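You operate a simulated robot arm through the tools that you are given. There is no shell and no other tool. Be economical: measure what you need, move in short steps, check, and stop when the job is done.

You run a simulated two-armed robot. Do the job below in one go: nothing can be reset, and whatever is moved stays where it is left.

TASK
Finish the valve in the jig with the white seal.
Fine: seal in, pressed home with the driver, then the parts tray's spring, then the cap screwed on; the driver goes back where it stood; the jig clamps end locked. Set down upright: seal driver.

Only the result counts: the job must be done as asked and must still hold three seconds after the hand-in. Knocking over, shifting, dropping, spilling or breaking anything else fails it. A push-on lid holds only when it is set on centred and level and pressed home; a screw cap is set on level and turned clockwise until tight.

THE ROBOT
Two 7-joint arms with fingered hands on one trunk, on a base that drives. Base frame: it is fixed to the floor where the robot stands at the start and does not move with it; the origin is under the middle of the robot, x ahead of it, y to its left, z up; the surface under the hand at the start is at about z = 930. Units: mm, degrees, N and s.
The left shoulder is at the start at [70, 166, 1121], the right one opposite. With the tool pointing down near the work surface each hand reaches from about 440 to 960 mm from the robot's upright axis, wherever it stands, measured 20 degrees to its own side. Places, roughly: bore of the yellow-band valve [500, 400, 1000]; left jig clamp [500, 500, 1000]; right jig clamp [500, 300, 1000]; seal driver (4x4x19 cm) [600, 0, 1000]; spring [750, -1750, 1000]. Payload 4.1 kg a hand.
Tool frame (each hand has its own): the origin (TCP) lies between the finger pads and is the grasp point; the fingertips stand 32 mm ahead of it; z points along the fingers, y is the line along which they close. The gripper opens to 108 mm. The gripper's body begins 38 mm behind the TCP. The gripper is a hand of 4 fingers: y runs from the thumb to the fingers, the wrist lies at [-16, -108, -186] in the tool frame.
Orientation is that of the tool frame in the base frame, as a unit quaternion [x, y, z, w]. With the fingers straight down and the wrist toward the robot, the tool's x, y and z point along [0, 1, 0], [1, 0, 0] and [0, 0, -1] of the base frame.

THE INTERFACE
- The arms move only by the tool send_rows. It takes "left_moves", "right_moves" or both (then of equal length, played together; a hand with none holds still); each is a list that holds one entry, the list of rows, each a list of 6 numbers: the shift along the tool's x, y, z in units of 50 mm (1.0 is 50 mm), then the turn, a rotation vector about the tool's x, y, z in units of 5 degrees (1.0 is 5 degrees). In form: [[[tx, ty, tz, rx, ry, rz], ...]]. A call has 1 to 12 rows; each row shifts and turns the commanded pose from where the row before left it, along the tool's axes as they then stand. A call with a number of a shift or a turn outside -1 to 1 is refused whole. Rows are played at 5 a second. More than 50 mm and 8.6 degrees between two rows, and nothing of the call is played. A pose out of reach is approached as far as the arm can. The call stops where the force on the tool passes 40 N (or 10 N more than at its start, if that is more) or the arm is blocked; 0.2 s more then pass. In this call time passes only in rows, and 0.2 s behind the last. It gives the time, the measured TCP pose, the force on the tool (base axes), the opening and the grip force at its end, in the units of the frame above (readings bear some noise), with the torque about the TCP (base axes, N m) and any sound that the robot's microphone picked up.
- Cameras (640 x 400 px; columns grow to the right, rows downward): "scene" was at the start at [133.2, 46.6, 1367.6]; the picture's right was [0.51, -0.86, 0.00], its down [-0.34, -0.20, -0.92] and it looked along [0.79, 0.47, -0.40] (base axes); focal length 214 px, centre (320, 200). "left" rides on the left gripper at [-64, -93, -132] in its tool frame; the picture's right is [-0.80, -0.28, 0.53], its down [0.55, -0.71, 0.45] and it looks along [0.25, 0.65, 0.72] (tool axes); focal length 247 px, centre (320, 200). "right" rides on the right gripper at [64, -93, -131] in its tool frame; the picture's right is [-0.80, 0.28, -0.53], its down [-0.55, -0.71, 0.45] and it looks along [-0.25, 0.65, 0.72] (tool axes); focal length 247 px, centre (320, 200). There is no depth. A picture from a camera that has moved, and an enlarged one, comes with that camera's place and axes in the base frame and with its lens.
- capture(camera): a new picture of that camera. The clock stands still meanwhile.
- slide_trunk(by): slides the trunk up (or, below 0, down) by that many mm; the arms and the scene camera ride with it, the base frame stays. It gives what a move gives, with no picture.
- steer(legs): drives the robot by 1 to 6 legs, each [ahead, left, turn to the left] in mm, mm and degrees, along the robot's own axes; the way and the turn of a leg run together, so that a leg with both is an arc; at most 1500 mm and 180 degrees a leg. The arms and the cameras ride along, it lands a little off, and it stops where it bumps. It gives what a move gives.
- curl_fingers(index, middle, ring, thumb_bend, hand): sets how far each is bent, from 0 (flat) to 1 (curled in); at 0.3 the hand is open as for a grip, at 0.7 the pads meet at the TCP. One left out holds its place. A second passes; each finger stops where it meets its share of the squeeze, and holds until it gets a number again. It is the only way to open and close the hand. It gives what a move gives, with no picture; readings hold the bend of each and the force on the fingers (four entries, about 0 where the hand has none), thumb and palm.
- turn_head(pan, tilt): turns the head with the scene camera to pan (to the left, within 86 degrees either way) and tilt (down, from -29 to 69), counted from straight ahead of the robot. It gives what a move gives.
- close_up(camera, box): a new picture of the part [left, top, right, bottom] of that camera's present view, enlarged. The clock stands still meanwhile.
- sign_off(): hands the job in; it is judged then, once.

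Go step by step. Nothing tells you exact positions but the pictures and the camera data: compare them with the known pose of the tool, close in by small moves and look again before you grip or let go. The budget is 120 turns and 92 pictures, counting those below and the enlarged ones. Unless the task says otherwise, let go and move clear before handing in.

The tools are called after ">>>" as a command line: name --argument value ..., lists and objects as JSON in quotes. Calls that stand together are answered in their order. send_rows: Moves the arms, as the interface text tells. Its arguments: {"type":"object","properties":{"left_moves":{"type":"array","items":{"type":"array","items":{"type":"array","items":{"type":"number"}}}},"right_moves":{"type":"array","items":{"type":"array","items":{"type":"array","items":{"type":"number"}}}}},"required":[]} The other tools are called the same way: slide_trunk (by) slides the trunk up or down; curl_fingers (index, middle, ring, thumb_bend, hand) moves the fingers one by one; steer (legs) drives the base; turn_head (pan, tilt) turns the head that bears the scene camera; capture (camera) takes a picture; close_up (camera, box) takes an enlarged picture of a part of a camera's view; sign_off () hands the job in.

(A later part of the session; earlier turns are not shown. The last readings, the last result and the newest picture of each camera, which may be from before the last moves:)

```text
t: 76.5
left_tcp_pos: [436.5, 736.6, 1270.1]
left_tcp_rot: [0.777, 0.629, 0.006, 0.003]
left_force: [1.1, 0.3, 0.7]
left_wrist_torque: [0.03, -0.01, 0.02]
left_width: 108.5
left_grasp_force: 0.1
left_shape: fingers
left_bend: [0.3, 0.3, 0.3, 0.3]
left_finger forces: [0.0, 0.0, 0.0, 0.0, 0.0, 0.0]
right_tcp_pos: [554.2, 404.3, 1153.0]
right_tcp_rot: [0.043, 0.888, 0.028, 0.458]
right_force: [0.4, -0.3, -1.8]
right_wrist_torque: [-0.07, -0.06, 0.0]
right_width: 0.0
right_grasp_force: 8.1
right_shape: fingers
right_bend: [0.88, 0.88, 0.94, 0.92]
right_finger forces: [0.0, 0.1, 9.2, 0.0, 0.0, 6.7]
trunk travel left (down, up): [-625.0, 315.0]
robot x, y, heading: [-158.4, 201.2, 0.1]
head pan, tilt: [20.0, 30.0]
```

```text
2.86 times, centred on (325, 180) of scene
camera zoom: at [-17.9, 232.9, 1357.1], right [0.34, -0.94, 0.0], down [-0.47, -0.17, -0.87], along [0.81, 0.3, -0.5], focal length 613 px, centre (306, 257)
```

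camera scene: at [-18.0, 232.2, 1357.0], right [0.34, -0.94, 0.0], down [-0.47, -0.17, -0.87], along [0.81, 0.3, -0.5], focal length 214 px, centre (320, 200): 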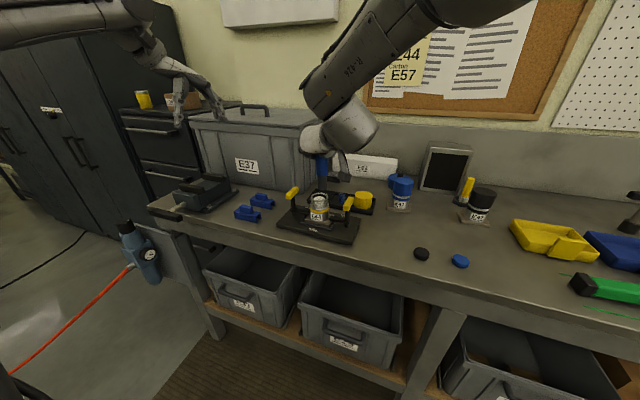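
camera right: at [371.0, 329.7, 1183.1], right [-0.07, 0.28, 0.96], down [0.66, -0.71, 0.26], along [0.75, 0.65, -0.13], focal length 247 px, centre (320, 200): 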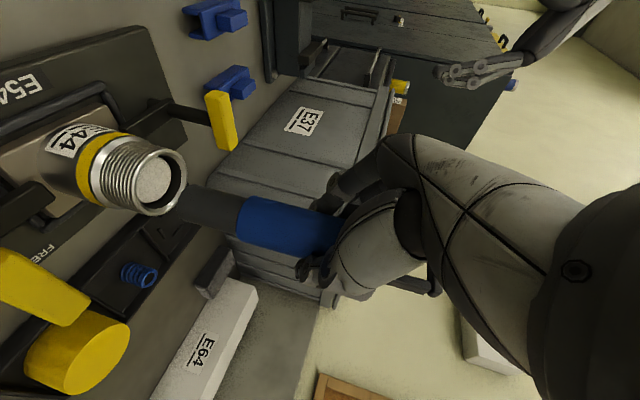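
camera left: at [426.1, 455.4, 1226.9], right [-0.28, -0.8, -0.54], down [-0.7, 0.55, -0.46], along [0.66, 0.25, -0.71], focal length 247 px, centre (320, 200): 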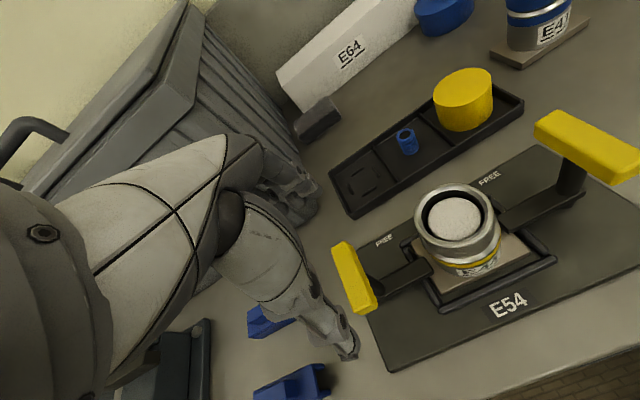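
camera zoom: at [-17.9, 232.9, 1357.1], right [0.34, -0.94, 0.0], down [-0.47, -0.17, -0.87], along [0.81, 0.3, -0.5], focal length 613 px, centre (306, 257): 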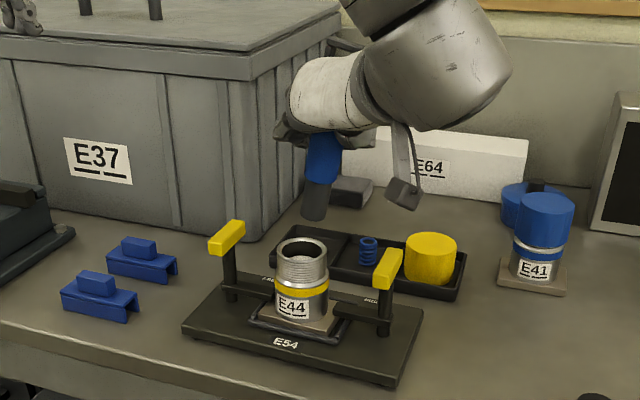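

Everything stands and the driver is still held, leaning about 6°. I'll straighten it, move the foot back over the bore, and check.

>>> send_rows --right_moves '[[[0, 0, 0, 0.243, -0.423, -0.404], [0, 0, 0, 0.243, -0.423, -0.404], [0.316, 0.073, -0.518, 0, 0, 0]]]'

>>> close_up --camera "scene" --box '[275, 140, 365, 230]'

>>> close_up --camera "right" --box '[60, 100, 380, 300]'

```text
t: 77.3
left_tcp_pos: [434.3, 737.5, 1271.5]
left_tcp_rot: [0.777, 0.629, 0.005, 0.005]
left_force: [-0.3, -0.5, 0.9]
left_wrist_torque: [-0.06, -0.04, -0.01]
left_width: 108.4
left_grasp_force: 0.1
left_shape: fingers
left_bend: [0.3, 0.3, 0.3, 0.3]
left_finger forces: [0.0, 0.1, 0.1, 0.0, 0.0, 0.0]
right_tcp_pos: [517.4, 414.8, 1156.6]
right_tcp_rot: [0.019, 0.87, -0.007, 0.492]
right_force: [0.0, -0.1, -1.3]
right_wrist_torque: [-0.04, -0.08, -0.03]
right_width: 0.0
right_grasp_force: 7.6
right_shape: fingers
right_bend: [0.88, 0.88, 0.94, 0.93]
right_finger forces: [0.0, 0.1, 8.9, 0.0, 0.1, 6.1]
trunk travel left (down, up): [-625.0, 315.0]
robot x, y, heading: [-158.5, 205.8, 0.0]
head pan, tilt: [20.0, 30.0]
```

```text
4.44 times, centred on (320, 185) of scene
camera zoom: at [-21.2, 234.5, 1357.4], right [0.34, -0.94, 0.0], down [-0.47, -0.17, -0.87], along [0.81, 0.3, -0.5], focal length 953 px, centre (320, 267)
```

zoom: 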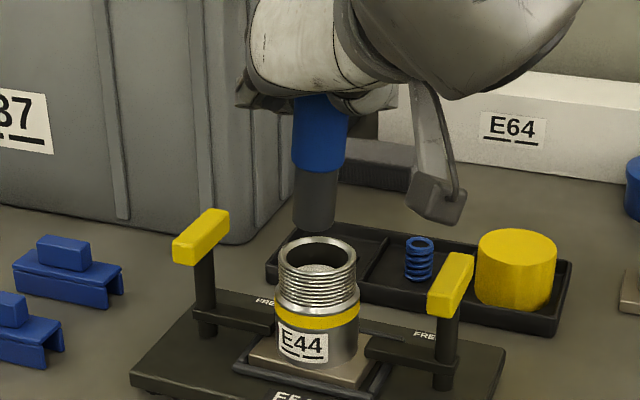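

```text
2.00 times, centred on (220, 200) of right
camera zoom: at [368.3, 327.5, 1167.6], right [-0.03, 0.28, 0.96], down [0.64, -0.73, 0.24], along [0.77, 0.62, -0.15], focal length 494 px, centre (520, 200)
```

zoom: 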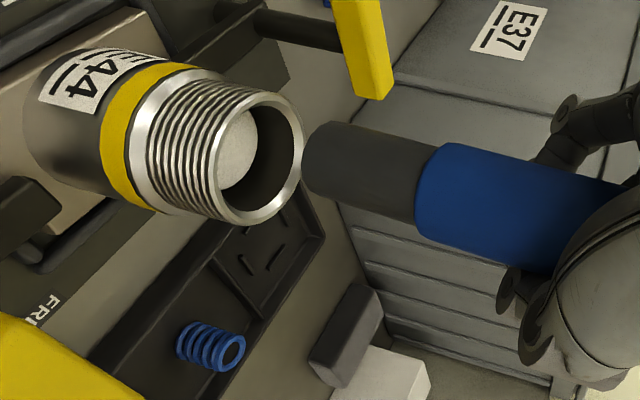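

The seal already went several mm deeper, and the driver is upright again. I'll shift 3 mm forward and lower it into the bore onto the seal.

>>> send_rows --right_moves '[[[0.31, -0.02, 0.26, 0, 0, 0], [0.344, 0, 0.208, 0, 0, 0], [0.086, 0, 0.052, 0, 0, 0], [0.086, 0, 0.052, 0, 0, 0], [0.06, 0, 0.036, 0, 0, 0], [0.06, 0, 0.036, 0, 0, 0]]]'

```text
t: 78.8
left_tcp_pos: [431.7, 734.0, 1273.5]
left_tcp_rot: [0.778, 0.629, 0.007, 0.004]
left_force: [0.7, 0.0, 0.2]
left_wrist_torque: [0.04, -0.02, 0.05]
left_width: 108.4
left_grasp_force: 0.0
left_shape: fingers
left_bend: [0.3, 0.3, 0.3, 0.3]
left_finger forces: [0.1, 0.0, 0.1, 0.0, 0.0, 0.0]
right_tcp_pos: [523.8, 407.4, 1104.4]
right_tcp_rot: [0.025, 0.868, -0.004, 0.496]
right_force: [1.1, -1.4, 39.6]
right_wrist_torque: [0.32, 0.82, 0.0]
right_width: 0.2
right_grasp_force: 18.3
right_shape: fingers
right_bend: [0.88, 0.88, 0.94, 0.93]
right_finger forces: [0.1, 6.8, 9.5, 0.0, 0.0, 20.2]
trunk travel left (down, up): [-625.0, 315.0]
robot x, y, heading: [-156.0, 202.3, 0.0]
head pan, tilt: [20.0, 30.0]
```

It now carries 40 N. I'll check whether the foot is in the bore.

>>> close_up --camera "right" --box '[60, 100, 380, 300]'

```text
2.00 times, centred on (220, 200) of right
camera zoom: at [373.4, 321.5, 1114.6], right [-0.04, 0.27, 0.96], down [0.63, -0.74, 0.23], along [0.78, 0.61, -0.14], focal length 494 px, centre (520, 200)
```

zoom: 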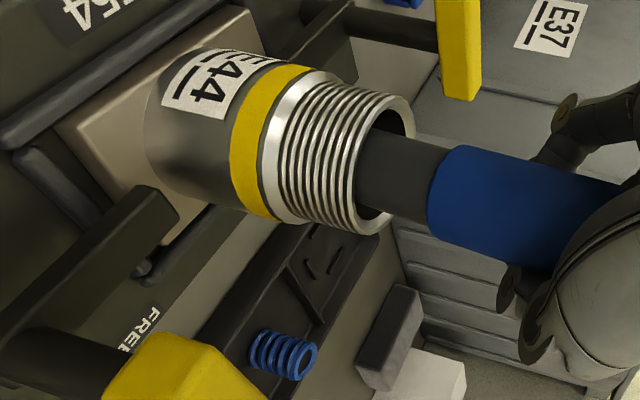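

The foot is well inside the bore and the driver is not slipping. I'll press further in small steps.

>>> send_rows --right_moves '[[[0.03, 0.03, 0.018, 0, 0, 0], [0.03, 0.03, 0.018, 0, 0, 0], [0.03, 0, 0.018, 0, 0, 0]]]'

>>> send_rows --right_moves '[[[0.03, 0, 0.018, 0, 0, 0], [0.03, 0, 0.018, 0, 0, 0], [0.03, 0, 0.018, 0, 0, 0], [0.03, 0, 0.018, 0, 0, 0]]]'

```text
t: 79.2
left_tcp_pos: [436.2, 734.2, 1269.1]
left_tcp_rot: [0.778, 0.629, 0.005, 0.003]
left_force: [0.6, 0.1, -0.4]
left_wrist_torque: [-0.01, 0.01, 0.01]
left_width: 108.3
left_grasp_force: 0.0
left_shape: fingers
left_bend: [0.3, 0.3, 0.3, 0.3]
left_finger forces: [0.0, 0.0, 0.0, 0.1, 0.1, 0.1]
right_tcp_pos: [528.1, 409.6, 1103.5]
right_tcp_rot: [0.028, 0.867, -0.004, 0.497]
right_force: [0.2, -0.5, 29.0]
right_wrist_torque: [0.1, 0.99, 0.0]
right_width: 0.0
right_grasp_force: 13.5
right_shape: fingers
right_bend: [0.88, 0.88, 0.94, 0.93]
right_finger forces: [0.0, 0.1, 11.5, 0.0, 0.0, 17.0]
trunk travel left (down, up): [-625.0, 315.0]
robot x, y, heading: [-159.3, 200.8, 0.1]
head pan, tilt: [20.0, 30.0]
stopped in row 2 (right hand): the force on the tool passed its limit at 50 N (the readings are from after the stop); the commanded pose is now the measured one
```

```text
t: 79.8
left_tcp_pos: [435.8, 734.3, 1267.3]
left_tcp_rot: [0.778, 0.629, 0.005, 0.004]
left_force: [0.9, -0.1, -0.5]
left_wrist_torque: [-0.01, 0.02, 0.03]
left_width: 108.6
left_grasp_force: 0.0
left_shape: fingers
left_bend: [0.3, 0.3, 0.3, 0.3]
left_finger forces: [0.1, 0.0, 0.0, 0.0, 0.0, 0.0]
right_tcp_pos: [529.3, 411.0, 1104.4]
right_tcp_rot: [0.03, 0.865, -0.003, 0.501]
right_force: [-0.8, -1.5, 28.4]
right_wrist_torque: [0.05, 0.9, -0.01]
right_width: 0.0
right_grasp_force: 14.7
right_shape: fingers
right_bend: [0.88, 0.88, 0.94, 0.93]
right_finger forces: [0.0, 0.1, 12.6, 0.0, 0.0, 16.0]
trunk travel left (down, up): [-625.0, 315.0]
robot x, y, heading: [-159.2, 203.1, 0.2]
head pan, tilt: [20.0, 30.0]
stopped in row 2 (right hand): the force on the tool passed its limit at 43 N (the readings are from after the stop); the commanded pose is now the measured one
```

At 50 N the driver no longer moves, so the seal is down on its seat. I'll withdraw the driver straight up and look at the seal.

>>> send_rows --right_moves '[[[-0.26, 0, -0.15, 0, 0, 0], [-0.52, 0, -0.3, 0, 0, 0], [-0.52, 0, -0.3, 0, 0, 0], [-0.52, 0, -0.3, 0, 0, 0]]]'

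>>> capture --camera "right"

```text
t: 80.8
left_tcp_pos: [436.3, 735.1, 1266.8]
left_tcp_rot: [0.778, 0.629, 0.005, 0.004]
left_force: [0.2, 0.3, -0.8]
left_wrist_torque: [0.04, -0.01, 0.02]
left_width: 108.7
left_grasp_force: 0.0
left_shape: fingers
left_bend: [0.3, 0.3, 0.3, 0.3]
left_finger forces: [0.1, 0.0, 0.0, 0.0, 0.0, 0.0]
right_tcp_pos: [536.6, 399.4, 1205.6]
right_tcp_rot: [0.038, 0.87, 0.001, 0.491]
right_force: [0.3, 0.2, -2.7]
right_wrist_torque: [-0.05, -0.02, -0.01]
right_width: 0.0
right_grasp_force: 8.0
right_shape: fingers
right_bend: [0.89, 0.88, 0.94, 0.93]
right_finger forces: [0.0, 0.2, 9.6, 0.0, 0.0, 6.0]
trunk travel left (down, up): [-625.0, 315.0]
robot x, y, heading: [-155.7, 204.7, -0.2]
head pan, tilt: [20.0, 30.0]
```

```text
13 pictures are left
camera right: at [385.5, 315.6, 1213.8], right [-0.03, 0.25, 0.97], down [0.62, -0.76, 0.21], along [0.78, 0.61, -0.13], focal length 247 px, centre (320, 200)
```

right: 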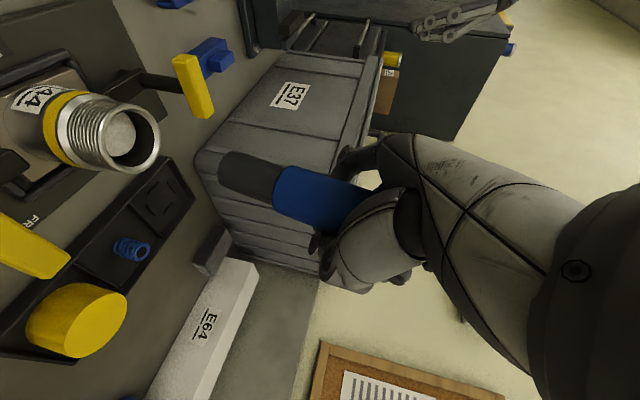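

The seal sits flat and deep. Now I'll straighten the driver slightly and carry it back toward its place at about (585,-41).

>>> send_rows --right_moves '[[[0, 0, 0, 0.274, -0.558, -0.494], [-0.077, -0.895, 0.162, 0, 0, 0], [-0.077, -0.895, 0.162, 0, 0, 0], [-0.077, -0.895, 0.162, 0, 0, 0], [-0.077, -0.895, 0.162, 0, 0, 0], [-0.077, -0.895, 0.162, 0, 0, 0], [-0.077, -0.895, 0.162, 0, 0, 0], [-0.077, -0.895, 0.162, 0, 0, 0], [-0.077, -0.895, 0.162, 0, 0, 0], [-0.077, -0.895, 0.162, 0, 0, 0], [-0.077, -0.895, 0.162, 0, 0, 0]]]'

>>> send_rows --right_moves '[[[0.661, 0, 0.357, 0, 0, 0], [0.661, 0, 0.357, 0, 0, 0], [0.661, 0, 0.357, 0, 0, 0], [0.661, 0, 0.357, 0, 0, 0]]]'

>>> turn_head --pan 0 --tilt 45

>>> close_up --camera "scene" --box '[340, 90, 440, 190]'

```text
t: 83.2
left_tcp_pos: [437.1, 732.1, 1267.8]
left_tcp_rot: [0.778, 0.629, 0.006, 0.003]
left_force: [0.6, 0.2, 0.6]
left_wrist_torque: [0.02, -0.01, 0.0]
left_width: 108.5
left_grasp_force: 0.1
left_shape: fingers
left_bend: [0.3, 0.3, 0.3, 0.3]
left_finger forces: [0.0, 0.0, 0.1, 0.0, 0.1, 0.1]
right_tcp_pos: [599.0, -44.9, 1211.6]
right_tcp_rot: [0.015, 0.856, -0.026, 0.517]
right_force: [0.5, -0.6, -1.2]
right_wrist_torque: [0.0, 0.0, 0.03]
right_width: 0.3
right_grasp_force: 7.2
right_shape: fingers
right_bend: [0.89, 0.88, 0.94, 0.94]
right_finger forces: [0.0, 0.3, 9.2, 0.1, 0.0, 5.3]
trunk travel left (down, up): [-625.0, 315.0]
robot x, y, heading: [-154.5, 202.4, 0.3]
head pan, tilt: [20.0, 30.0]
```

```text
t: 84.2
left_tcp_pos: [439.4, 732.2, 1267.3]
left_tcp_rot: [0.777, 0.629, 0.005, 0.002]
left_force: [0.9, 0.5, -0.1]
left_wrist_torque: [0.03, 0.02, 0.03]
left_width: 108.7
left_grasp_force: 0.1
left_shape: fingers
left_bend: [0.3, 0.3, 0.3, 0.3]
left_finger forces: [0.0, 0.0, 0.1, 0.0, 0.1, 0.0]
right_tcp_pos: [597.3, -48.4, 1061.6]
right_tcp_rot: [0.015, 0.856, -0.027, 0.516]
right_force: [0.4, -0.1, -1.3]
right_wrist_torque: [0.02, -0.05, 0.0]
right_width: 0.0
right_grasp_force: 7.6
right_shape: fingers
right_bend: [0.89, 0.88, 0.94, 0.94]
right_finger forces: [0.0, 0.5, 9.1, 0.1, 0.0, 5.3]
trunk travel left (down, up): [-625.0, 315.0]
robot x, y, heading: [-151.8, 205.3, -0.1]
head pan, tilt: [20.0, 30.0]
```

```text
t: 85.0
left_tcp_pos: [437.4, 735.4, 1268.2]
left_tcp_rot: [0.778, 0.628, 0.005, 0.003]
left_force: [-0.7, 0.2, 0.4]
left_wrist_torque: [-0.02, 0.02, 0.0]
left_width: 108.5
left_grasp_force: 0.0
left_shape: fingers
left_bend: [0.3, 0.3, 0.3, 0.3]
left_finger forces: [0.1, 0.0, 0.0, 0.0, 0.0, 0.0]
right_tcp_pos: [596.7, -46.8, 1063.1]
right_tcp_rot: [0.014, 0.856, -0.027, 0.517]
right_force: [1.0, 0.1, -1.6]
right_wrist_torque: [0.0, -0.07, -0.02]
right_width: 0.0
right_grasp_force: 7.5
right_shape: fingers
right_bend: [0.89, 0.88, 0.94, 0.94]
right_finger forces: [0.0, 0.4, 9.1, 0.1, 0.0, 5.2]
trunk travel left (down, up): [-625.0, 315.0]
robot x, y, heading: [-157.5, 201.4, 0.0]
head pan, tilt: [0.0, 45.0]
```

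```text
4.00 times, centred on (390, 140) of scene
camera zoom: at [-21.9, 201.8, 1334.6], right [0.0, -1.0, 0.0], down [-0.71, 0.0, -0.71], along [0.71, 0.0, -0.71], focal length 858 px, centre (40, 440)
```

zoom: 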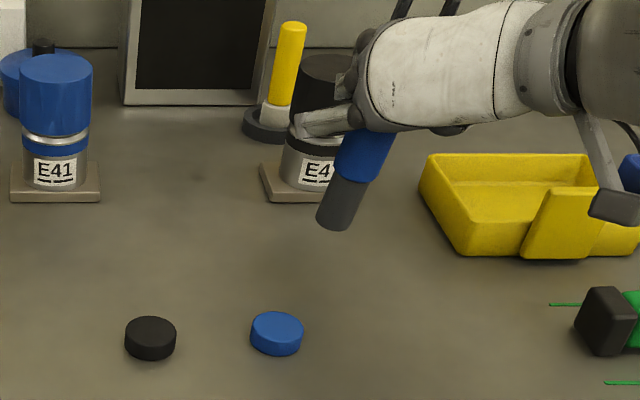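

The driver leans about 4° to the right. I'll correct that and check the other axis with the hand camera.

>>> send_rows --right_moves '[[[0, 0, 0, 0.2, -0.022, -0.38], [0, 0, 0, 0.2, -0.022, -0.38]]]'

>>> close_up --camera "right" --box '[60, 100, 380, 300]'

```text
t: 85.6
left_tcp_pos: [437.8, 734.5, 1267.5]
left_tcp_rot: [0.777, 0.629, 0.005, 0.003]
left_force: [-0.3, -0.7, -0.2]
left_wrist_torque: [-0.04, 0.01, 0.0]
left_width: 108.6
left_grasp_force: 0.0
left_shape: fingers
left_bend: [0.3, 0.3, 0.3, 0.3]
left_finger forces: [0.0, 0.0, 0.0, 0.0, 0.0, 0.0]
right_tcp_pos: [597.5, -47.1, 1063.7]
right_tcp_rot: [-0.006, 0.854, -0.059, 0.517]
right_force: [-0.1, -0.3, -2.0]
right_wrist_torque: [-0.02, -0.09, -0.02]
right_width: 0.0
right_grasp_force: 7.5
right_shape: fingers
right_bend: [0.89, 0.88, 0.94, 0.94]
right_finger forces: [0.0, 0.3, 9.0, 0.0, 0.1, 5.2]
trunk travel left (down, up): [-625.0, 315.0]
robot x, y, heading: [-156.2, 204.0, 0.2]
head pan, tilt: [0.0, 45.0]
```

```text
2.00 times, centred on (220, 200) of right
camera zoom: at [446.6, -132.3, 1075.9], right [-0.08, 0.39, 0.92], down [0.61, -0.7, 0.35], along [0.78, 0.59, -0.18], focal length 494 px, centre (520, 200)
```

zoom: 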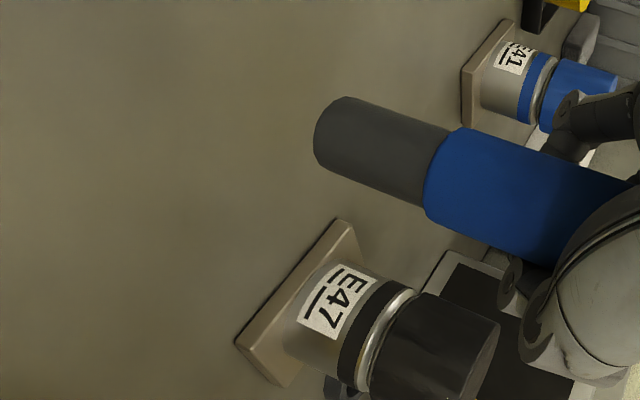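

The driver is upright now. I'll lower it to the bench, with small final steps until contact.

>>> send_rows --right_moves '[[[0.576, 0.046, 0.414, 0, 0, 0], [0.053, 0.006, 0.0275, 0, 0, 0], [0.053, 0.006, 0.0275, 0, 0, 0], [0.053, 0.006, 0.0275, 0, 0, 0]]]'

>>> send_rows --right_moves '[[[0.035, 0.004, 0.018, 0, 0, 0], [0.035, 0.004, 0.018, 0, 0, 0]]]'

```text
t: 86.6
left_tcp_pos: [438.1, 734.4, 1266.8]
left_tcp_rot: [0.778, 0.628, 0.005, 0.003]
left_force: [0.5, -0.1, 0.1]
left_wrist_torque: [0.03, -0.03, 0.01]
left_width: 108.3
left_grasp_force: 0.1
left_shape: fingers
left_bend: [0.3, 0.3, 0.3, 0.3]
left_finger forces: [0.0, 0.0, 0.1, 0.0, 0.0, 0.0]
right_tcp_pos: [602.8, -49.0, 1018.4]
right_tcp_rot: [-0.005, 0.854, -0.059, 0.517]
right_force: [-0.3, 0.3, -1.6]
right_wrist_torque: [-0.03, -0.06, 0.01]
right_width: 0.1
right_grasp_force: 7.8
right_shape: fingers
right_bend: [0.89, 0.88, 0.94, 0.94]
right_finger forces: [0.0, 0.3, 8.9, 0.1, 0.1, 5.2]
trunk travel left (down, up): [-625.0, 315.0]
robot x, y, heading: [-157.0, 204.1, 0.1]
head pan, tilt: [0.0, 45.0]
```

```text
t: 87.2
left_tcp_pos: [435.8, 736.4, 1267.0]
left_tcp_rot: [0.777, 0.629, 0.005, 0.004]
left_force: [0.4, -0.7, -0.5]
left_wrist_torque: [0.02, -0.02, 0.0]
left_width: 108.6
left_grasp_force: 0.0
left_shape: fingers
left_bend: [0.3, 0.3, 0.3, 0.3]
left_finger forces: [0.0, 0.1, 0.0, 0.1, 0.1, 0.1]
right_tcp_pos: [602.0, -48.9, 1017.0]
right_tcp_rot: [-0.006, 0.853, -0.058, 0.519]
right_force: [-0.4, 0.2, 5.0]
right_wrist_torque: [0.0, 0.17, 0.02]
right_width: 0.1
right_grasp_force: 7.9
right_shape: fingers
right_bend: [0.89, 0.88, 0.94, 0.94]
right_finger forces: [0.0, 0.3, 9.3, 0.1, 0.0, 6.3]
trunk travel left (down, up): [-625.0, 315.0]
robot x, y, heading: [-157.6, 201.1, 0.3]
head pan, tilt: [0.0, 45.0]
```

Contact with the bench is felt. A quick look before letting go.

>>> close_up --camera "scene" --box '[340, 90, 440, 190]'

```text
4.00 times, centred on (390, 140) of scene
camera zoom: at [-23.1, 201.9, 1334.8], right [0.0, -1.0, 0.0], down [-0.71, 0.0, -0.71], along [0.71, 0.0, -0.71], focal length 858 px, centre (40, 440)
```

zoom: 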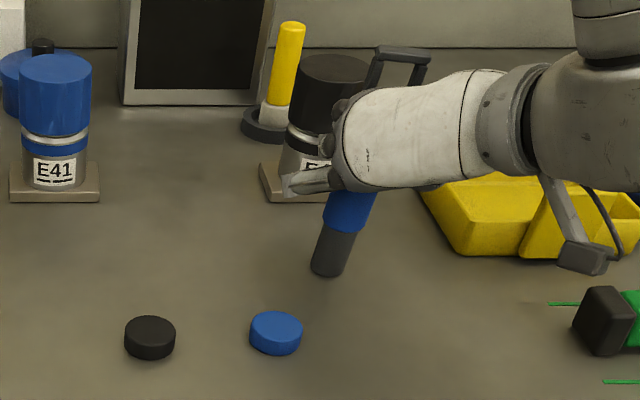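

It stands within a few mm of its place, leaning about 3°. I'll trim that and open the hand in two stages.

>>> send_rows --right_moves '[[[0, 0, 0, 0.116, 0.414, -0.38]]]'

>>> curl_fingers --hand "right" --index 0.65 --middle 0.65 --ring 0.65 --thumb_bend 0.65

>>> curl_fingers --hand "right" --index 0.25 --middle 0.25 --ring 0.25 --thumb_bend 0.25

>>> close_up --camera "scene" --box '[340, 90, 440, 190]'

```text
t: 87.6
left_tcp_pos: [437.2, 736.9, 1266.3]
left_tcp_rot: [0.778, 0.629, 0.004, 0.004]
left_force: [-0.3, 0.3, -1.3]
left_wrist_torque: [-0.02, -0.03, -0.01]
left_width: 108.1
left_grasp_force: 0.1
left_shape: fingers
left_bend: [0.3, 0.3, 0.3, 0.3]
left_finger forces: [0.0, 0.1, 0.1, 0.0, 0.0, 0.0]
right_tcp_pos: [601.7, -47.8, 1017.7]
right_tcp_rot: [-0.016, 0.862, -0.073, 0.502]
right_force: [0.1, 1.3, 6.3]
right_wrist_torque: [0.1, 0.2, -0.04]
right_width: 0.1
right_grasp_force: 8.7
right_shape: fingers
right_bend: [0.89, 0.88, 0.94, 0.94]
right_finger forces: [0.0, 1.0, 9.8, 0.0, 0.0, 6.7]
trunk travel left (down, up): [-625.0, 315.0]
robot x, y, heading: [-156.7, 200.8, 0.1]
head pan, tilt: [0.0, 45.0]
```

```text
t: 88.6
left_tcp_pos: [437.5, 736.5, 1267.1]
left_tcp_rot: [0.778, 0.628, 0.005, 0.003]
left_force: [-0.2, 0.1, 0.7]
left_wrist_torque: [0.0, 0.01, -0.02]
left_width: 108.4
left_grasp_force: 0.1
left_shape: fingers
left_bend: [0.3, 0.3, 0.3, 0.3]
left_finger forces: [0.0, 0.0, 0.1, 0.1, 0.0, 0.0]
right_tcp_pos: [602.5, -49.5, 1016.1]
right_tcp_rot: [-0.015, 0.863, -0.072, 0.501]
right_force: [-0.4, 0.8, 0.5]
right_wrist_torque: [-0.01, 0.01, 0.03]
right_width: 15.7
right_grasp_force: 0.3
right_shape: fingers
right_bend: [0.65, 0.65, 0.65, 0.65]
right_finger forces: [0.2, 0.0, 0.1, 0.1, 0.0, 0.0]
trunk travel left (down, up): [-625.0, 315.0]
robot x, y, heading: [-156.7, 201.7, 0.1]
head pan, tilt: [0.0, 45.0]
```

```text
t: 89.6
left_tcp_pos: [436.8, 735.1, 1267.5]
left_tcp_rot: [0.778, 0.628, 0.004, 0.003]
left_force: [0.3, 0.0, 0.0]
left_wrist_torque: [-0.05, 0.02, 0.02]
left_width: 108.3
left_grasp_force: 0.0
left_shape: fingers
left_bend: [0.3, 0.3, 0.3, 0.3]
left_finger forces: [0.1, 0.1, 0.0, 0.0, 0.0, 0.0]
right_tcp_pos: [602.4, -50.4, 1015.1]
right_tcp_rot: [-0.015, 0.863, -0.071, 0.5]
right_force: [0.2, -0.3, -0.1]
right_wrist_torque: [-0.02, -0.02, 0.0]
right_width: 120.4
right_grasp_force: 0.1
right_shape: fingers
right_bend: [0.25, 0.25, 0.25, 0.25]
right_finger forces: [0.0, 0.0, 0.0, 0.0, 0.0, 0.0]
trunk travel left (down, up): [-625.0, 315.0]
robot x, y, heading: [-154.5, 202.8, 0.1]
head pan, tilt: [0.0, 45.0]
```

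```text
4.00 times, centred on (390, 140) of scene
camera zoom: at [-22.0, 201.5, 1334.5], right [0.0, -1.0, 0.0], down [-0.71, 0.0, -0.71], along [0.71, 0.0, -0.71], focal length 858 px, centre (40, 440)
```

zoom: 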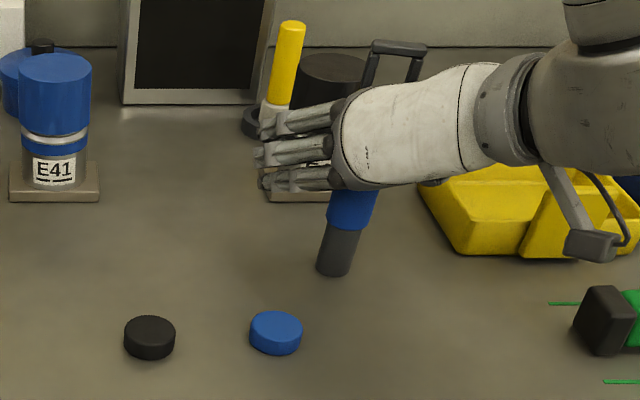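

The driver stands free exactly where it was. I'll withdraw the right hand, and bring the left hand (index and ring curled away, thumb and middle part-closed) above the spring at about (678,398).

>>> send_rows --right_moves '[[[0, 0, -0.5, 0, 0, 0], [0, 0, -0.9, 0, 0, 0], [0, 0, -0.9, 0, 0, 0], [0, 0, -0.9, 0, 0, 0]]]'

>>> curl_fingers --hand "left" --index 1.0 --middle 0.57 --ring 1.0 --thumb_bend 0.57

>>> send_rows --left_moves '[[[-0.557, 0.613, 0.234, 0, 0, 0], [-0.557, 0.613, 0.234, 0, 0, 0], [-0.557, 0.613, 0.234, 0, 0, 0], [-0.557, 0.613, 0.234, 0, 0, 0], [-0.557, 0.613, 0.234, 0, 0, 0], [-0.557, 0.613, 0.234, 0, 0, 0], [-0.557, 0.613, 0.234, 0, 0, 0], [-0.557, 0.613, 0.234, 0, 0, 0], [-0.557, 0.613, 0.234, 0, 0, 0], [-0.557, 0.613, 0.234, 0, 0, 0]]]'

```text
t: 90.6
left_tcp_pos: [434.7, 735.8, 1267.9]
left_tcp_rot: [0.777, 0.629, 0.005, 0.004]
left_force: [0.2, 0.5, 0.9]
left_wrist_torque: [0.0, -0.05, 0.03]
left_width: 108.4
left_grasp_force: 0.0
left_shape: fingers
left_bend: [0.3, 0.3, 0.3, 0.3]
left_finger forces: [0.0, 0.1, 0.1, 0.0, 0.1, 0.0]
right_tcp_pos: [464.8, -32.0, 1095.6]
right_tcp_rot: [-0.015, 0.862, -0.072, 0.502]
right_force: [-0.2, 0.0, 0.3]
right_wrist_torque: [0.0, -0.01, -0.02]
right_width: 121.0
right_grasp_force: 0.1
right_shape: fingers
right_bend: [0.25, 0.25, 0.25, 0.25]
right_finger forces: [0.1, 0.0, 0.0, 0.0, 0.0, 0.1]
trunk travel left (down, up): [-625.0, 315.0]
robot x, y, heading: [-156.4, 200.6, -0.3]
head pan, tilt: [0.0, 45.0]
```

```text
t: 91.6
left_tcp_pos: [436.9, 735.3, 1267.4]
left_tcp_rot: [0.777, 0.629, 0.005, 0.003]
left_force: [1.1, -1.2, 0.3]
left_wrist_torque: [-0.01, -0.02, 0.02]
left_width: 57.7
left_grasp_force: 0.0
left_shape: fingers
left_bend: [1.0, 0.56, 1.0, 0.56]
left_finger forces: [0.0, 0.1, 0.0, 0.0, 0.0, 0.0]
right_tcp_pos: [466.7, -32.1, 1093.4]
right_tcp_rot: [-0.016, 0.862, -0.072, 0.501]
right_force: [-0.9, 1.5, -0.6]
right_wrist_torque: [0.04, 0.04, -0.05]
right_width: 120.8
right_grasp_force: 0.0
right_shape: fingers
right_bend: [0.25, 0.25, 0.25, 0.25]
right_finger forces: [0.1, 0.1, 0.0, 0.1, 0.0, 0.0]
trunk travel left (down, up): [-625.0, 315.0]
robot x, y, heading: [-153.6, 200.3, -0.0]
head pan, tilt: [0.0, 45.0]
```

```text
t: 93.8
left_tcp_pos: [541.4, 459.5, 1139.2]
left_tcp_rot: [0.778, 0.628, 0.006, 0.004]
left_force: [-0.5, 0.0, 0.0]
left_wrist_torque: [0.01, -0.03, 0.02]
left_width: 57.6
left_grasp_force: 0.1
left_shape: fingers
left_bend: [1.0, 0.56, 1.0, 0.56]
left_finger forces: [0.0, 0.0, 0.1, 0.1, 0.1, 0.0]
left hand out of reach, approached as far as the arm can: row 6, 7, 8, 9, 10
right_tcp_pos: [466.9, -32.0, 1093.3]
right_tcp_rot: [-0.015, 0.863, -0.072, 0.501]
right_force: [-0.4, -0.4, 0.2]
right_wrist_torque: [0.03, -0.04, 0.01]
right_width: 121.3
right_grasp_force: 0.0
right_shape: fingers
right_bend: [0.25, 0.25, 0.25, 0.25]
right_finger forces: [0.0, 0.0, 0.0, 0.1, 0.0, 0.0]
trunk travel left (down, up): [-625.0, 315.0]
robot x, y, heading: [-157.3, 204.4, -0.2]
head pan, tilt: [0.0, 45.0]
```

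The left arm needs the base closer. I'll first lift the right hand high and to the right, clear of the driver, then drive 130 mm ahead.

>>> send_rows --right_moves '[[[-0.731, -0.118, -0.4165, 0, 0, 0], [-0.731, -0.118, -0.4165, 0, 0, 0], [-0.731, -0.118, -0.4165, 0, 0, 0], [-0.731, -0.118, -0.4165, 0, 0, 0], [0.098, -0.97, 0.108, 0, 0, 0], [0.098, -0.97, 0.108, 0, 0, 0], [0.098, -0.97, 0.108, 0, 0, 0]]]'

>>> steer --legs '[[130, 0, 0]]'

>>> send_rows --left_moves '[[[-0.6, 0.2, 0.2, 0, 0, 0], [-0.6, 0.2, 0.2, 0, 0, 0]]]'

```text
t: 95.4
left_tcp_pos: [541.5, 458.4, 1139.1]
left_tcp_rot: [0.778, 0.629, 0.006, 0.004]
left_force: [0.4, 0.3, 0.5]
left_wrist_torque: [-0.01, 0.0, 0.0]
left_width: 57.6
left_grasp_force: 0.1
left_shape: fingers
left_bend: [1.0, 0.56, 1.0, 0.56]
left_finger forces: [0.0, 0.0, 0.1, 0.1, 0.1, 0.1]
right_tcp_pos: [481.5, -13.1, 1135.1]
right_tcp_rot: [-0.014, 0.861, -0.069, 0.503]
right_force: [0.2, 1.1, 0.6]
right_wrist_torque: [0.02, -0.03, 0.04]
right_width: 121.0
right_grasp_force: 0.2
right_shape: fingers
right_bend: [0.25, 0.25, 0.25, 0.25]
right_finger forces: [0.0, 0.1, 0.1, 0.0, 0.0, 0.0]
right hand out of reach, approached as far as the arm can: row 1, 2, 3, 4, 5, 6, 7
trunk travel left (down, up): [-625.0, 315.0]
robot x, y, heading: [-157.0, 204.5, 0.1]
head pan, tilt: [0.0, 45.0]
```

```text
t: 96.7
left_tcp_pos: [669.2, 459.1, 1138.9]
left_tcp_rot: [0.778, 0.628, 0.006, 0.004]
left_force: [-0.6, 0.4, -0.2]
left_wrist_torque: [-0.01, 0.02, 0.01]
left_width: 57.4
left_grasp_force: 0.0
left_shape: fingers
left_bend: [1.0, 0.56, 1.0, 0.56]
left_finger forces: [0.0, 0.0, 0.0, 0.1, 0.0, 0.0]
right_tcp_pos: [608.5, -12.8, 1135.7]
right_tcp_rot: [-0.016, 0.861, -0.068, 0.504]
right_force: [-0.2, 0.3, 0.4]
right_wrist_torque: [-0.04, -0.01, -0.02]
right_width: 121.0
right_grasp_force: 0.1
right_shape: fingers
right_bend: [0.25, 0.25, 0.25, 0.25]
right_finger forces: [0.0, 0.1, 0.1, 0.1, 0.0, 0.0]
trunk travel left (down, up): [-625.0, 315.0]
robot x, y, heading: [-30.7, 198.4, 0.2]
head pan, tilt: [0.0, 45.0]
```

```text
t: 97.2
left_tcp_pos: [660.7, 445.5, 1130.4]
left_tcp_rot: [0.778, 0.628, 0.005, 0.005]
left_force: [0.2, 0.4, -0.8]
left_wrist_torque: [-0.02, 0.01, -0.02]
left_width: 57.6
left_grasp_force: 0.1
left_shape: fingers
left_bend: [1.0, 0.56, 1.0, 0.56]
left_finger forces: [0.0, 0.0, 0.1, 0.1, 0.0, 0.0]
left hand out of reach, approached as far as the arm can: row 1, 2
right_tcp_pos: [609.6, -13.1, 1132.4]
right_tcp_rot: [-0.016, 0.861, -0.068, 0.504]
right_force: [-1.0, 0.1, -0.1]
right_wrist_torque: [0.01, 0.01, 0.03]
right_width: 120.8
right_grasp_force: 0.1
right_shape: fingers
right_bend: [0.25, 0.25, 0.25, 0.25]
right_finger forces: [0.0, 0.0, 0.0, 0.0, 0.1, 0.0]
trunk travel left (down, up): [-625.0, 315.0]
robot x, y, heading: [-30.2, 200.2, 0.0]
head pan, tilt: [0.0, 45.0]
```

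The right hand did not rise as commanded before the drive, so it now hovers right by the driver. I must look before moving anything.

>>> capture --camera "scene"

```text
8 pictures are left
camera scene: at [105.6, 201.9, 1334.4], right [0.0, -1.0, 0.0], down [-0.71, 0.0, -0.71], along [0.71, 0.0, -0.71], focal length 214 px, centre (320, 200)
```

scene: 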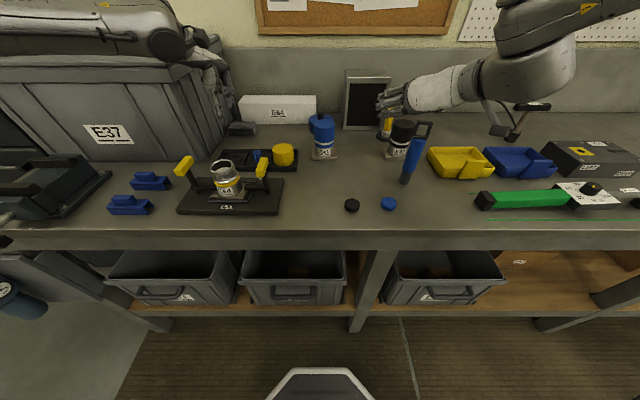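

The driver still stands. To be safe I'll raise the trunk 120 mm to clear it, drive 200 mm right so the left arm gets a better angle, then lower again.

>>> slide_trunk --by 120

>>> steer --legs '[[0, -200, 0]]'

>>> slide_trunk --by -120

```text
t: 98.8
left_tcp_pos: [662.6, 447.0, 1250.5]
left_tcp_rot: [0.778, 0.628, 0.004, 0.005]
left_force: [-0.5, 0.0, 0.1]
left_wrist_torque: [0.03, -0.01, -0.01]
left_width: 57.6
left_grasp_force: 0.0
left_shape: fingers
left_bend: [1.0, 0.56, 1.0, 0.56]
left_finger forces: [0.1, 0.0, 0.0, 0.0, 0.0, 0.1]
right_tcp_pos: [609.2, -13.1, 1254.1]
right_tcp_rot: [-0.015, 0.861, -0.068, 0.504]
right_force: [0.7, 0.2, -1.1]
right_wrist_torque: [0.01, 0.02, -0.01]
right_width: 120.9
right_grasp_force: 0.0
right_shape: fingers
right_bend: [0.25, 0.25, 0.25, 0.25]
right_finger forces: [0.0, 0.0, 0.0, 0.1, 0.0, 0.0]
trunk travel left (down, up): [-745.0, 195.0]
robot x, y, heading: [-32.0, 203.3, -0.1]
head pan, tilt: [0.0, 45.0]
```

```text
t: 100.4
left_tcp_pos: [661.4, 242.0, 1249.3]
left_tcp_rot: [0.778, 0.628, 0.006, 0.005]
left_force: [0.1, -0.3, -1.4]
left_wrist_torque: [-0.02, 0.03, 0.0]
left_width: 57.4
left_grasp_force: 0.0
left_shape: fingers
left_bend: [1.0, 0.56, 1.0, 0.56]
left_finger forces: [0.1, 0.1, 0.0, 0.0, 0.1, 0.0]
right_tcp_pos: [609.1, -217.5, 1254.7]
right_tcp_rot: [-0.016, 0.861, -0.068, 0.503]
right_force: [-0.3, 0.6, -0.5]
right_wrist_torque: [-0.02, -0.01, 0.03]
right_width: 121.1
right_grasp_force: 0.2
right_shape: fingers
right_bend: [0.25, 0.25, 0.25, 0.25]
right_finger forces: [0.0, 0.1, 0.0, 0.1, 0.0, 0.0]
trunk travel left (down, up): [-745.0, 195.0]
robot x, y, heading: [-32.4, -1.5, 0.1]
head pan, tilt: [0.0, 45.0]
```

```text
t: 101.9
left_tcp_pos: [661.4, 241.1, 1130.3]
left_tcp_rot: [0.778, 0.629, 0.005, 0.006]
left_force: [-0.7, 0.1, -0.7]
left_wrist_torque: [-0.01, 0.01, -0.01]
left_width: 57.4
left_grasp_force: 0.1
left_shape: fingers
left_bend: [1.0, 0.56, 1.0, 0.56]
left_finger forces: [0.1, 0.0, 0.0, 0.1, 0.1, 0.0]
right_tcp_pos: [608.7, -219.1, 1133.4]
right_tcp_rot: [-0.016, 0.861, -0.068, 0.504]
right_force: [1.1, -0.4, 0.1]
right_wrist_torque: [0.0, -0.02, 0.04]
right_width: 120.9
right_grasp_force: 0.1
right_shape: fingers
right_bend: [0.25, 0.25, 0.25, 0.25]
right_finger forces: [0.1, 0.0, 0.0, 0.0, 0.1, 0.0]
trunk travel left (down, up): [-625.0, 315.0]
robot x, y, heading: [-33.2, -0.3, -0.0]
head pan, tilt: [0.0, 45.0]
```

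Now the left hand goes sideways above the spring, down to z≈1050, for a look.

>>> send_rows --left_moves '[[[0.785, -0.083, 0, 0, 0, 0], [0.785, -0.083, 0, 0, 0, 0], [0.785, -0.083, 0, 0, 0, 0], [0.785, -0.083, 0, 0, 0, 0], [0, 0, 0.8, 0, 0, 0], [0, 0, 0.8, 0, 0, 0]]]'

>>> capture --camera "left"

```text
t: 103.3
left_tcp_pos: [680.2, 397.7, 1049.2]
left_tcp_rot: [0.777, 0.629, 0.005, 0.005]
left_force: [0.1, -0.5, -0.1]
left_wrist_torque: [-0.05, 0.0, -0.01]
left_width: 57.7
left_grasp_force: 0.0
left_shape: fingers
left_bend: [1.0, 0.56, 1.0, 0.56]
left_finger forces: [0.1, 0.0, 0.0, 0.0, 0.0, 0.1]
right_tcp_pos: [609.5, -217.7, 1131.1]
right_tcp_rot: [-0.016, 0.861, -0.068, 0.503]
right_force: [0.0, -0.4, 0.8]
right_wrist_torque: [-0.02, -0.03, 0.02]
right_width: 121.0
right_grasp_force: 0.0
right_shape: fingers
right_bend: [0.25, 0.25, 0.25, 0.25]
right_finger forces: [0.1, 0.1, 0.1, 0.0, 0.1, 0.0]
trunk travel left (down, up): [-625.0, 315.0]
robot x, y, heading: [-28.1, -1.9, -0.1]
head pan, tilt: [0.0, 45.0]
```

```text
7 pictures are left
camera left: at [573.8, 354.3, 1178.0], right [-0.44, -0.72, -0.54], down [-0.57, 0.68, -0.46], along [0.7, 0.11, -0.71], focal length 247 px, centre (320, 200)
```

left: 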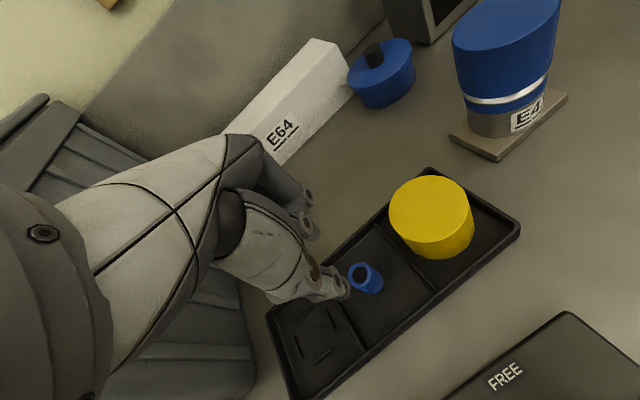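

The spring is nearly under the fingertips (about (680,392)). I'll lower to grip its upper part, leaving the lower end free for insertion.

>>> send_rows --left_moves '[[[-0.1, 0.02, 0.5, 0, 0, 0], [0, 0, 0.5, 0, 0, 0], [0, 0, 0.2, 0, 0, 0]]]'

>>> curl_fingers --hand "left" --middle 0.72 --thumb_bend 0.72

```text
t: 104.1
left_tcp_pos: [680.2, 392.4, 990.4]
left_tcp_rot: [0.777, 0.629, 0.005, 0.006]
left_force: [-0.5, -0.5, 0.1]
left_wrist_torque: [-0.02, 0.04, 0.02]
left_width: 57.4
left_grasp_force: 0.1
left_shape: fingers
left_bend: [1.0, 0.56, 1.0, 0.56]
left_finger forces: [0.1, 0.0, 0.1, 0.1, 0.0, 0.0]
right_tcp_pos: [608.8, -218.2, 1133.1]
right_tcp_rot: [-0.016, 0.861, -0.068, 0.504]
right_force: [-0.3, -0.1, -0.5]
right_wrist_torque: [0.03, -0.03, 0.0]
right_width: 121.1
right_grasp_force: 0.1
right_shape: fingers
right_bend: [0.25, 0.25, 0.25, 0.25]
right_finger forces: [0.0, 0.0, 0.0, 0.0, 0.0, 0.1]
trunk travel left (down, up): [-625.0, 315.0]
robot x, y, heading: [-31.5, -3.1, -0.1]
head pan, tilt: [0.0, 45.0]
```

```text
t: 105.1
left_tcp_pos: [681.2, 391.2, 990.3]
left_tcp_rot: [0.778, 0.628, 0.005, 0.005]
left_force: [-0.2, -0.6, 0.0]
left_wrist_torque: [0.03, 0.01, 0.0]
left_width: 54.2
left_grasp_force: 9.6
left_shape: fingers
left_bend: [1.0, 0.64, 1.0, 0.64]
left_finger forces: [0.1, 9.4, 0.0, 0.1, 9.5, 0.0]
right_tcp_pos: [609.0, -219.1, 1131.1]
right_tcp_rot: [-0.016, 0.861, -0.068, 0.503]
right_force: [0.3, -0.3, 0.1]
right_wrist_torque: [0.0, 0.0, -0.02]
right_width: 121.0
right_grasp_force: 0.0
right_shape: fingers
right_bend: [0.25, 0.25, 0.25, 0.25]
right_finger forces: [0.0, 0.0, 0.0, 0.0, 0.0, 0.1]
trunk travel left (down, up): [-625.0, 315.0]
robot x, y, heading: [-24.8, -3.5, -0.3]
head pan, tilt: [0.0, 45.0]
```

The spring is gripped evenly. I'll lift it and carry it above the bore.

>>> send_rows --left_moves '[[[0, 0, -0.6, 0, 0, 0], [0, 0, -1, 0, 0, 0], [0, 0, -1, 0, 0, 0], [-0.044, -0.89, 0, 0, 0, 0], [-0.044, -0.89, 0, 0, 0, 0], [-0.044, -0.89, 0, 0, 0, 0], [-0.044, -0.89, 0, 0, 0, 0]]]'

```text
t: 106.7
left_tcp_pos: [497.4, 423.2, 1117.5]
left_tcp_rot: [0.777, 0.629, 0.005, 0.006]
left_force: [-0.5, -0.5, -0.6]
left_wrist_torque: [-0.04, -0.02, 0.05]
left_width: 53.8
left_grasp_force: 9.6
left_shape: fingers
left_bend: [1.0, 0.64, 1.0, 0.65]
left_finger forces: [0.1, 9.2, 0.0, 0.0, 9.2, 0.0]
right_tcp_pos: [606.1, -215.3, 1134.4]
right_tcp_rot: [-0.017, 0.861, -0.069, 0.504]
right_force: [-0.2, -0.6, -0.5]
right_wrist_torque: [-0.06, -0.01, -0.03]
right_width: 120.8
right_grasp_force: 0.0
right_shape: fingers
right_bend: [0.25, 0.25, 0.25, 0.25]
right_finger forces: [0.0, 0.0, 0.1, 0.1, 0.0, 0.0]
trunk travel left (down, up): [-625.0, 315.0]
robot x, y, heading: [-33.7, -1.5, -0.1]
head pan, tilt: [0.0, 45.0]
```

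I'll shift to the bore centre and look.

>>> send_rows --left_moves '[[[-0.017, 0.157, 0.3, 0, 0, 0]]]'

>>> close_up --camera "left" --box '[280, 180, 440, 320]'

```text
t: 107.1
left_tcp_pos: [507.4, 416.6, 1102.3]
left_tcp_rot: [0.777, 0.629, 0.006, 0.005]
left_force: [-0.3, 0.8, -0.8]
left_wrist_torque: [0.03, -0.01, -0.01]
left_width: 54.0
left_grasp_force: 8.8
left_shape: fingers
left_bend: [1.0, 0.64, 1.0, 0.65]
left_finger forces: [0.0, 9.1, 0.0, 0.0, 9.2, 0.1]
right_tcp_pos: [608.7, -219.2, 1133.1]
right_tcp_rot: [-0.016, 0.861, -0.068, 0.503]
right_force: [-0.2, 0.7, -0.3]
right_wrist_torque: [0.01, -0.03, 0.0]
right_width: 121.1
right_grasp_force: 0.0
right_shape: fingers
right_bend: [0.25, 0.25, 0.25, 0.25]
right_finger forces: [0.1, 0.0, 0.1, 0.0, 0.0, 0.0]
trunk travel left (down, up): [-625.0, 315.0]
robot x, y, heading: [-26.7, -3.4, -0.0]
head pan, tilt: [0.0, 45.0]
```

```text
2.86 times, centred on (360, 250) of left
camera zoom: at [400.8, 374.1, 1231.9], right [-0.44, -0.72, -0.54], down [-0.57, 0.68, -0.46], along [0.7, 0.11, -0.71], focal length 706 px, centre (206, 57)
```

zoom: 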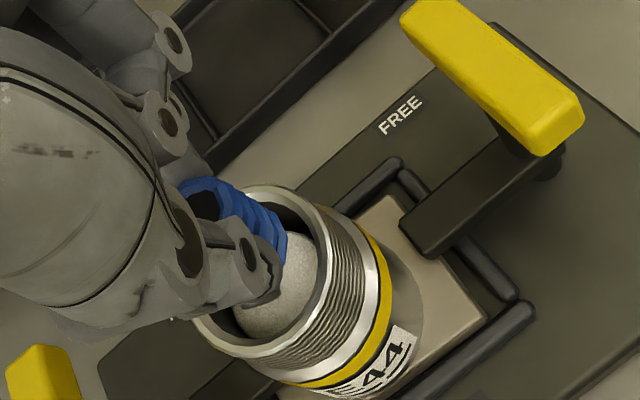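

The spring is slightly near-right of the bore centre. I'll correct by (+4,+3) mm and lower so its lower end nearly reaches the seal, then release evenly.

>>> send_rows --left_moves '[[[0.075, 0.066, 0, 0, 0, 0], [0, 0, 0.25, 0, 0, 0], [0, 0, 0.2, 0, 0, 0], [0, 0, 0.06, 0, 0, 0]]]'

```text
t: 108.1
left_tcp_pos: [514.1, 422.5, 1076.7]
left_tcp_rot: [0.777, 0.629, 0.005, 0.005]
left_force: [0.6, 0.4, -0.1]
left_wrist_torque: [-0.03, 0.02, 0.0]
left_width: 53.8
left_grasp_force: 9.1
left_shape: fingers
left_bend: [1.0, 0.64, 1.0, 0.65]
left_finger forces: [0.1, 9.2, 0.0, 0.0, 9.2, 0.0]
right_tcp_pos: [608.2, -217.5, 1131.7]
right_tcp_rot: [-0.016, 0.861, -0.068, 0.503]
right_force: [0.0, -0.1, 0.3]
right_wrist_torque: [0.01, -0.03, 0.0]
right_width: 120.8
right_grasp_force: 0.1
right_shape: fingers
right_bend: [0.25, 0.25, 0.25, 0.25]
right_finger forces: [0.0, 0.1, 0.0, 0.0, 0.1, 0.1]
trunk travel left (down, up): [-625.0, 315.0]
robot x, y, heading: [-29.9, -5.2, -0.0]
head pan, tilt: [0.0, 45.0]
```

No contact so far. I'll go 2 mm lower and let go.

>>> send_rows --left_moves '[[[0, 0, 0.05, 0, 0, 0]]]'

>>> curl_fingers --hand "left" --middle 0.56 --thumb_bend 0.56

>>> send_rows --left_moves '[[[0, 0, -0.5, 0, 0, 0], [0, 0, -0.8, 0, 0, 0]]]'

>>> close_up --camera "left" --box '[280, 180, 440, 320]'

```text
t: 108.5
left_tcp_pos: [513.2, 422.5, 1074.1]
left_tcp_rot: [0.778, 0.629, 0.005, 0.004]
left_force: [0.1, 0.2, -0.2]
left_wrist_torque: [0.0, -0.06, 0.0]
left_width: 54.0
left_grasp_force: 8.9
left_shape: fingers
left_bend: [1.0, 0.64, 1.0, 0.64]
left_finger forces: [0.1, 9.2, 0.0, 0.0, 9.2, 0.1]
right_tcp_pos: [609.3, -218.6, 1131.3]
right_tcp_rot: [-0.015, 0.861, -0.068, 0.503]
right_force: [-0.5, 0.0, 0.2]
right_wrist_torque: [0.0, 0.03, 0.02]
right_width: 120.9
right_grasp_force: 0.1
right_shape: fingers
right_bend: [0.25, 0.25, 0.25, 0.25]
right_finger forces: [0.0, 0.1, 0.1, 0.0, 0.1, 0.0]
trunk travel left (down, up): [-625.0, 315.0]
robot x, y, heading: [-34.1, -2.9, 0.1]
head pan, tilt: [0.0, 45.0]
```

```text
t: 109.5
left_tcp_pos: [513.2, 421.9, 1073.9]
left_tcp_rot: [0.778, 0.628, 0.005, 0.005]
left_force: [0.1, 0.5, 0.3]
left_wrist_torque: [0.01, 0.0, 0.01]
left_width: 57.3
left_grasp_force: 0.3
left_shape: fingers
left_bend: [1.0, 0.56, 1.0, 0.56]
left_finger forces: [0.0, 0.1, 0.0, 0.1, 0.1, 0.1]
right_tcp_pos: [608.0, -218.3, 1131.3]
right_tcp_rot: [-0.016, 0.861, -0.069, 0.504]
right_force: [1.1, -0.6, 0.2]
right_wrist_torque: [0.0, -0.01, -0.02]
right_width: 121.1
right_grasp_force: 0.1
right_shape: fingers
right_bend: [0.25, 0.25, 0.25, 0.25]
right_finger forces: [0.0, 0.0, 0.1, 0.1, 0.1, 0.1]
trunk travel left (down, up): [-625.0, 315.0]
robot x, y, heading: [-30.9, -2.9, 0.2]
head pan, tilt: [0.0, 45.0]
```

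```text
t: 110.1
left_tcp_pos: [512.1, 422.9, 1139.8]
left_tcp_rot: [0.778, 0.628, 0.007, 0.004]
left_force: [-0.6, -0.2, 0.1]
left_wrist_torque: [-0.01, 0.0, 0.0]
left_width: 57.3
left_grasp_force: 0.0
left_shape: fingers
left_bend: [1.0, 0.56, 1.0, 0.56]
left_finger forces: [0.0, 0.1, 0.0, 0.1, 0.1, 0.0]
right_tcp_pos: [608.3, -220.5, 1131.9]
right_tcp_rot: [-0.015, 0.861, -0.067, 0.503]
right_force: [-0.4, 0.2, -0.4]
right_wrist_torque: [-0.03, -0.01, 0.03]
right_width: 120.8
right_grasp_force: 0.1
right_shape: fingers
right_bend: [0.25, 0.25, 0.25, 0.25]
right_finger forces: [0.1, 0.0, 0.1, 0.1, 0.1, 0.0]
trunk travel left (down, up): [-625.0, 315.0]
robot x, y, heading: [-31.4, -5.6, -0.2]
head pan, tilt: [0.0, 45.0]
```

```text
2.86 times, centred on (360, 250) of left
camera zoom: at [405.1, 377.4, 1269.3], right [-0.44, -0.72, -0.54], down [-0.57, 0.69, -0.46], along [0.7, 0.11, -0.71], focal length 706 px, centre (206, 57)
```

zoom: 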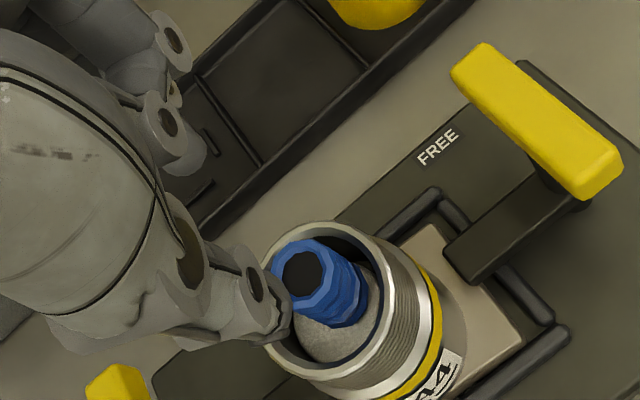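

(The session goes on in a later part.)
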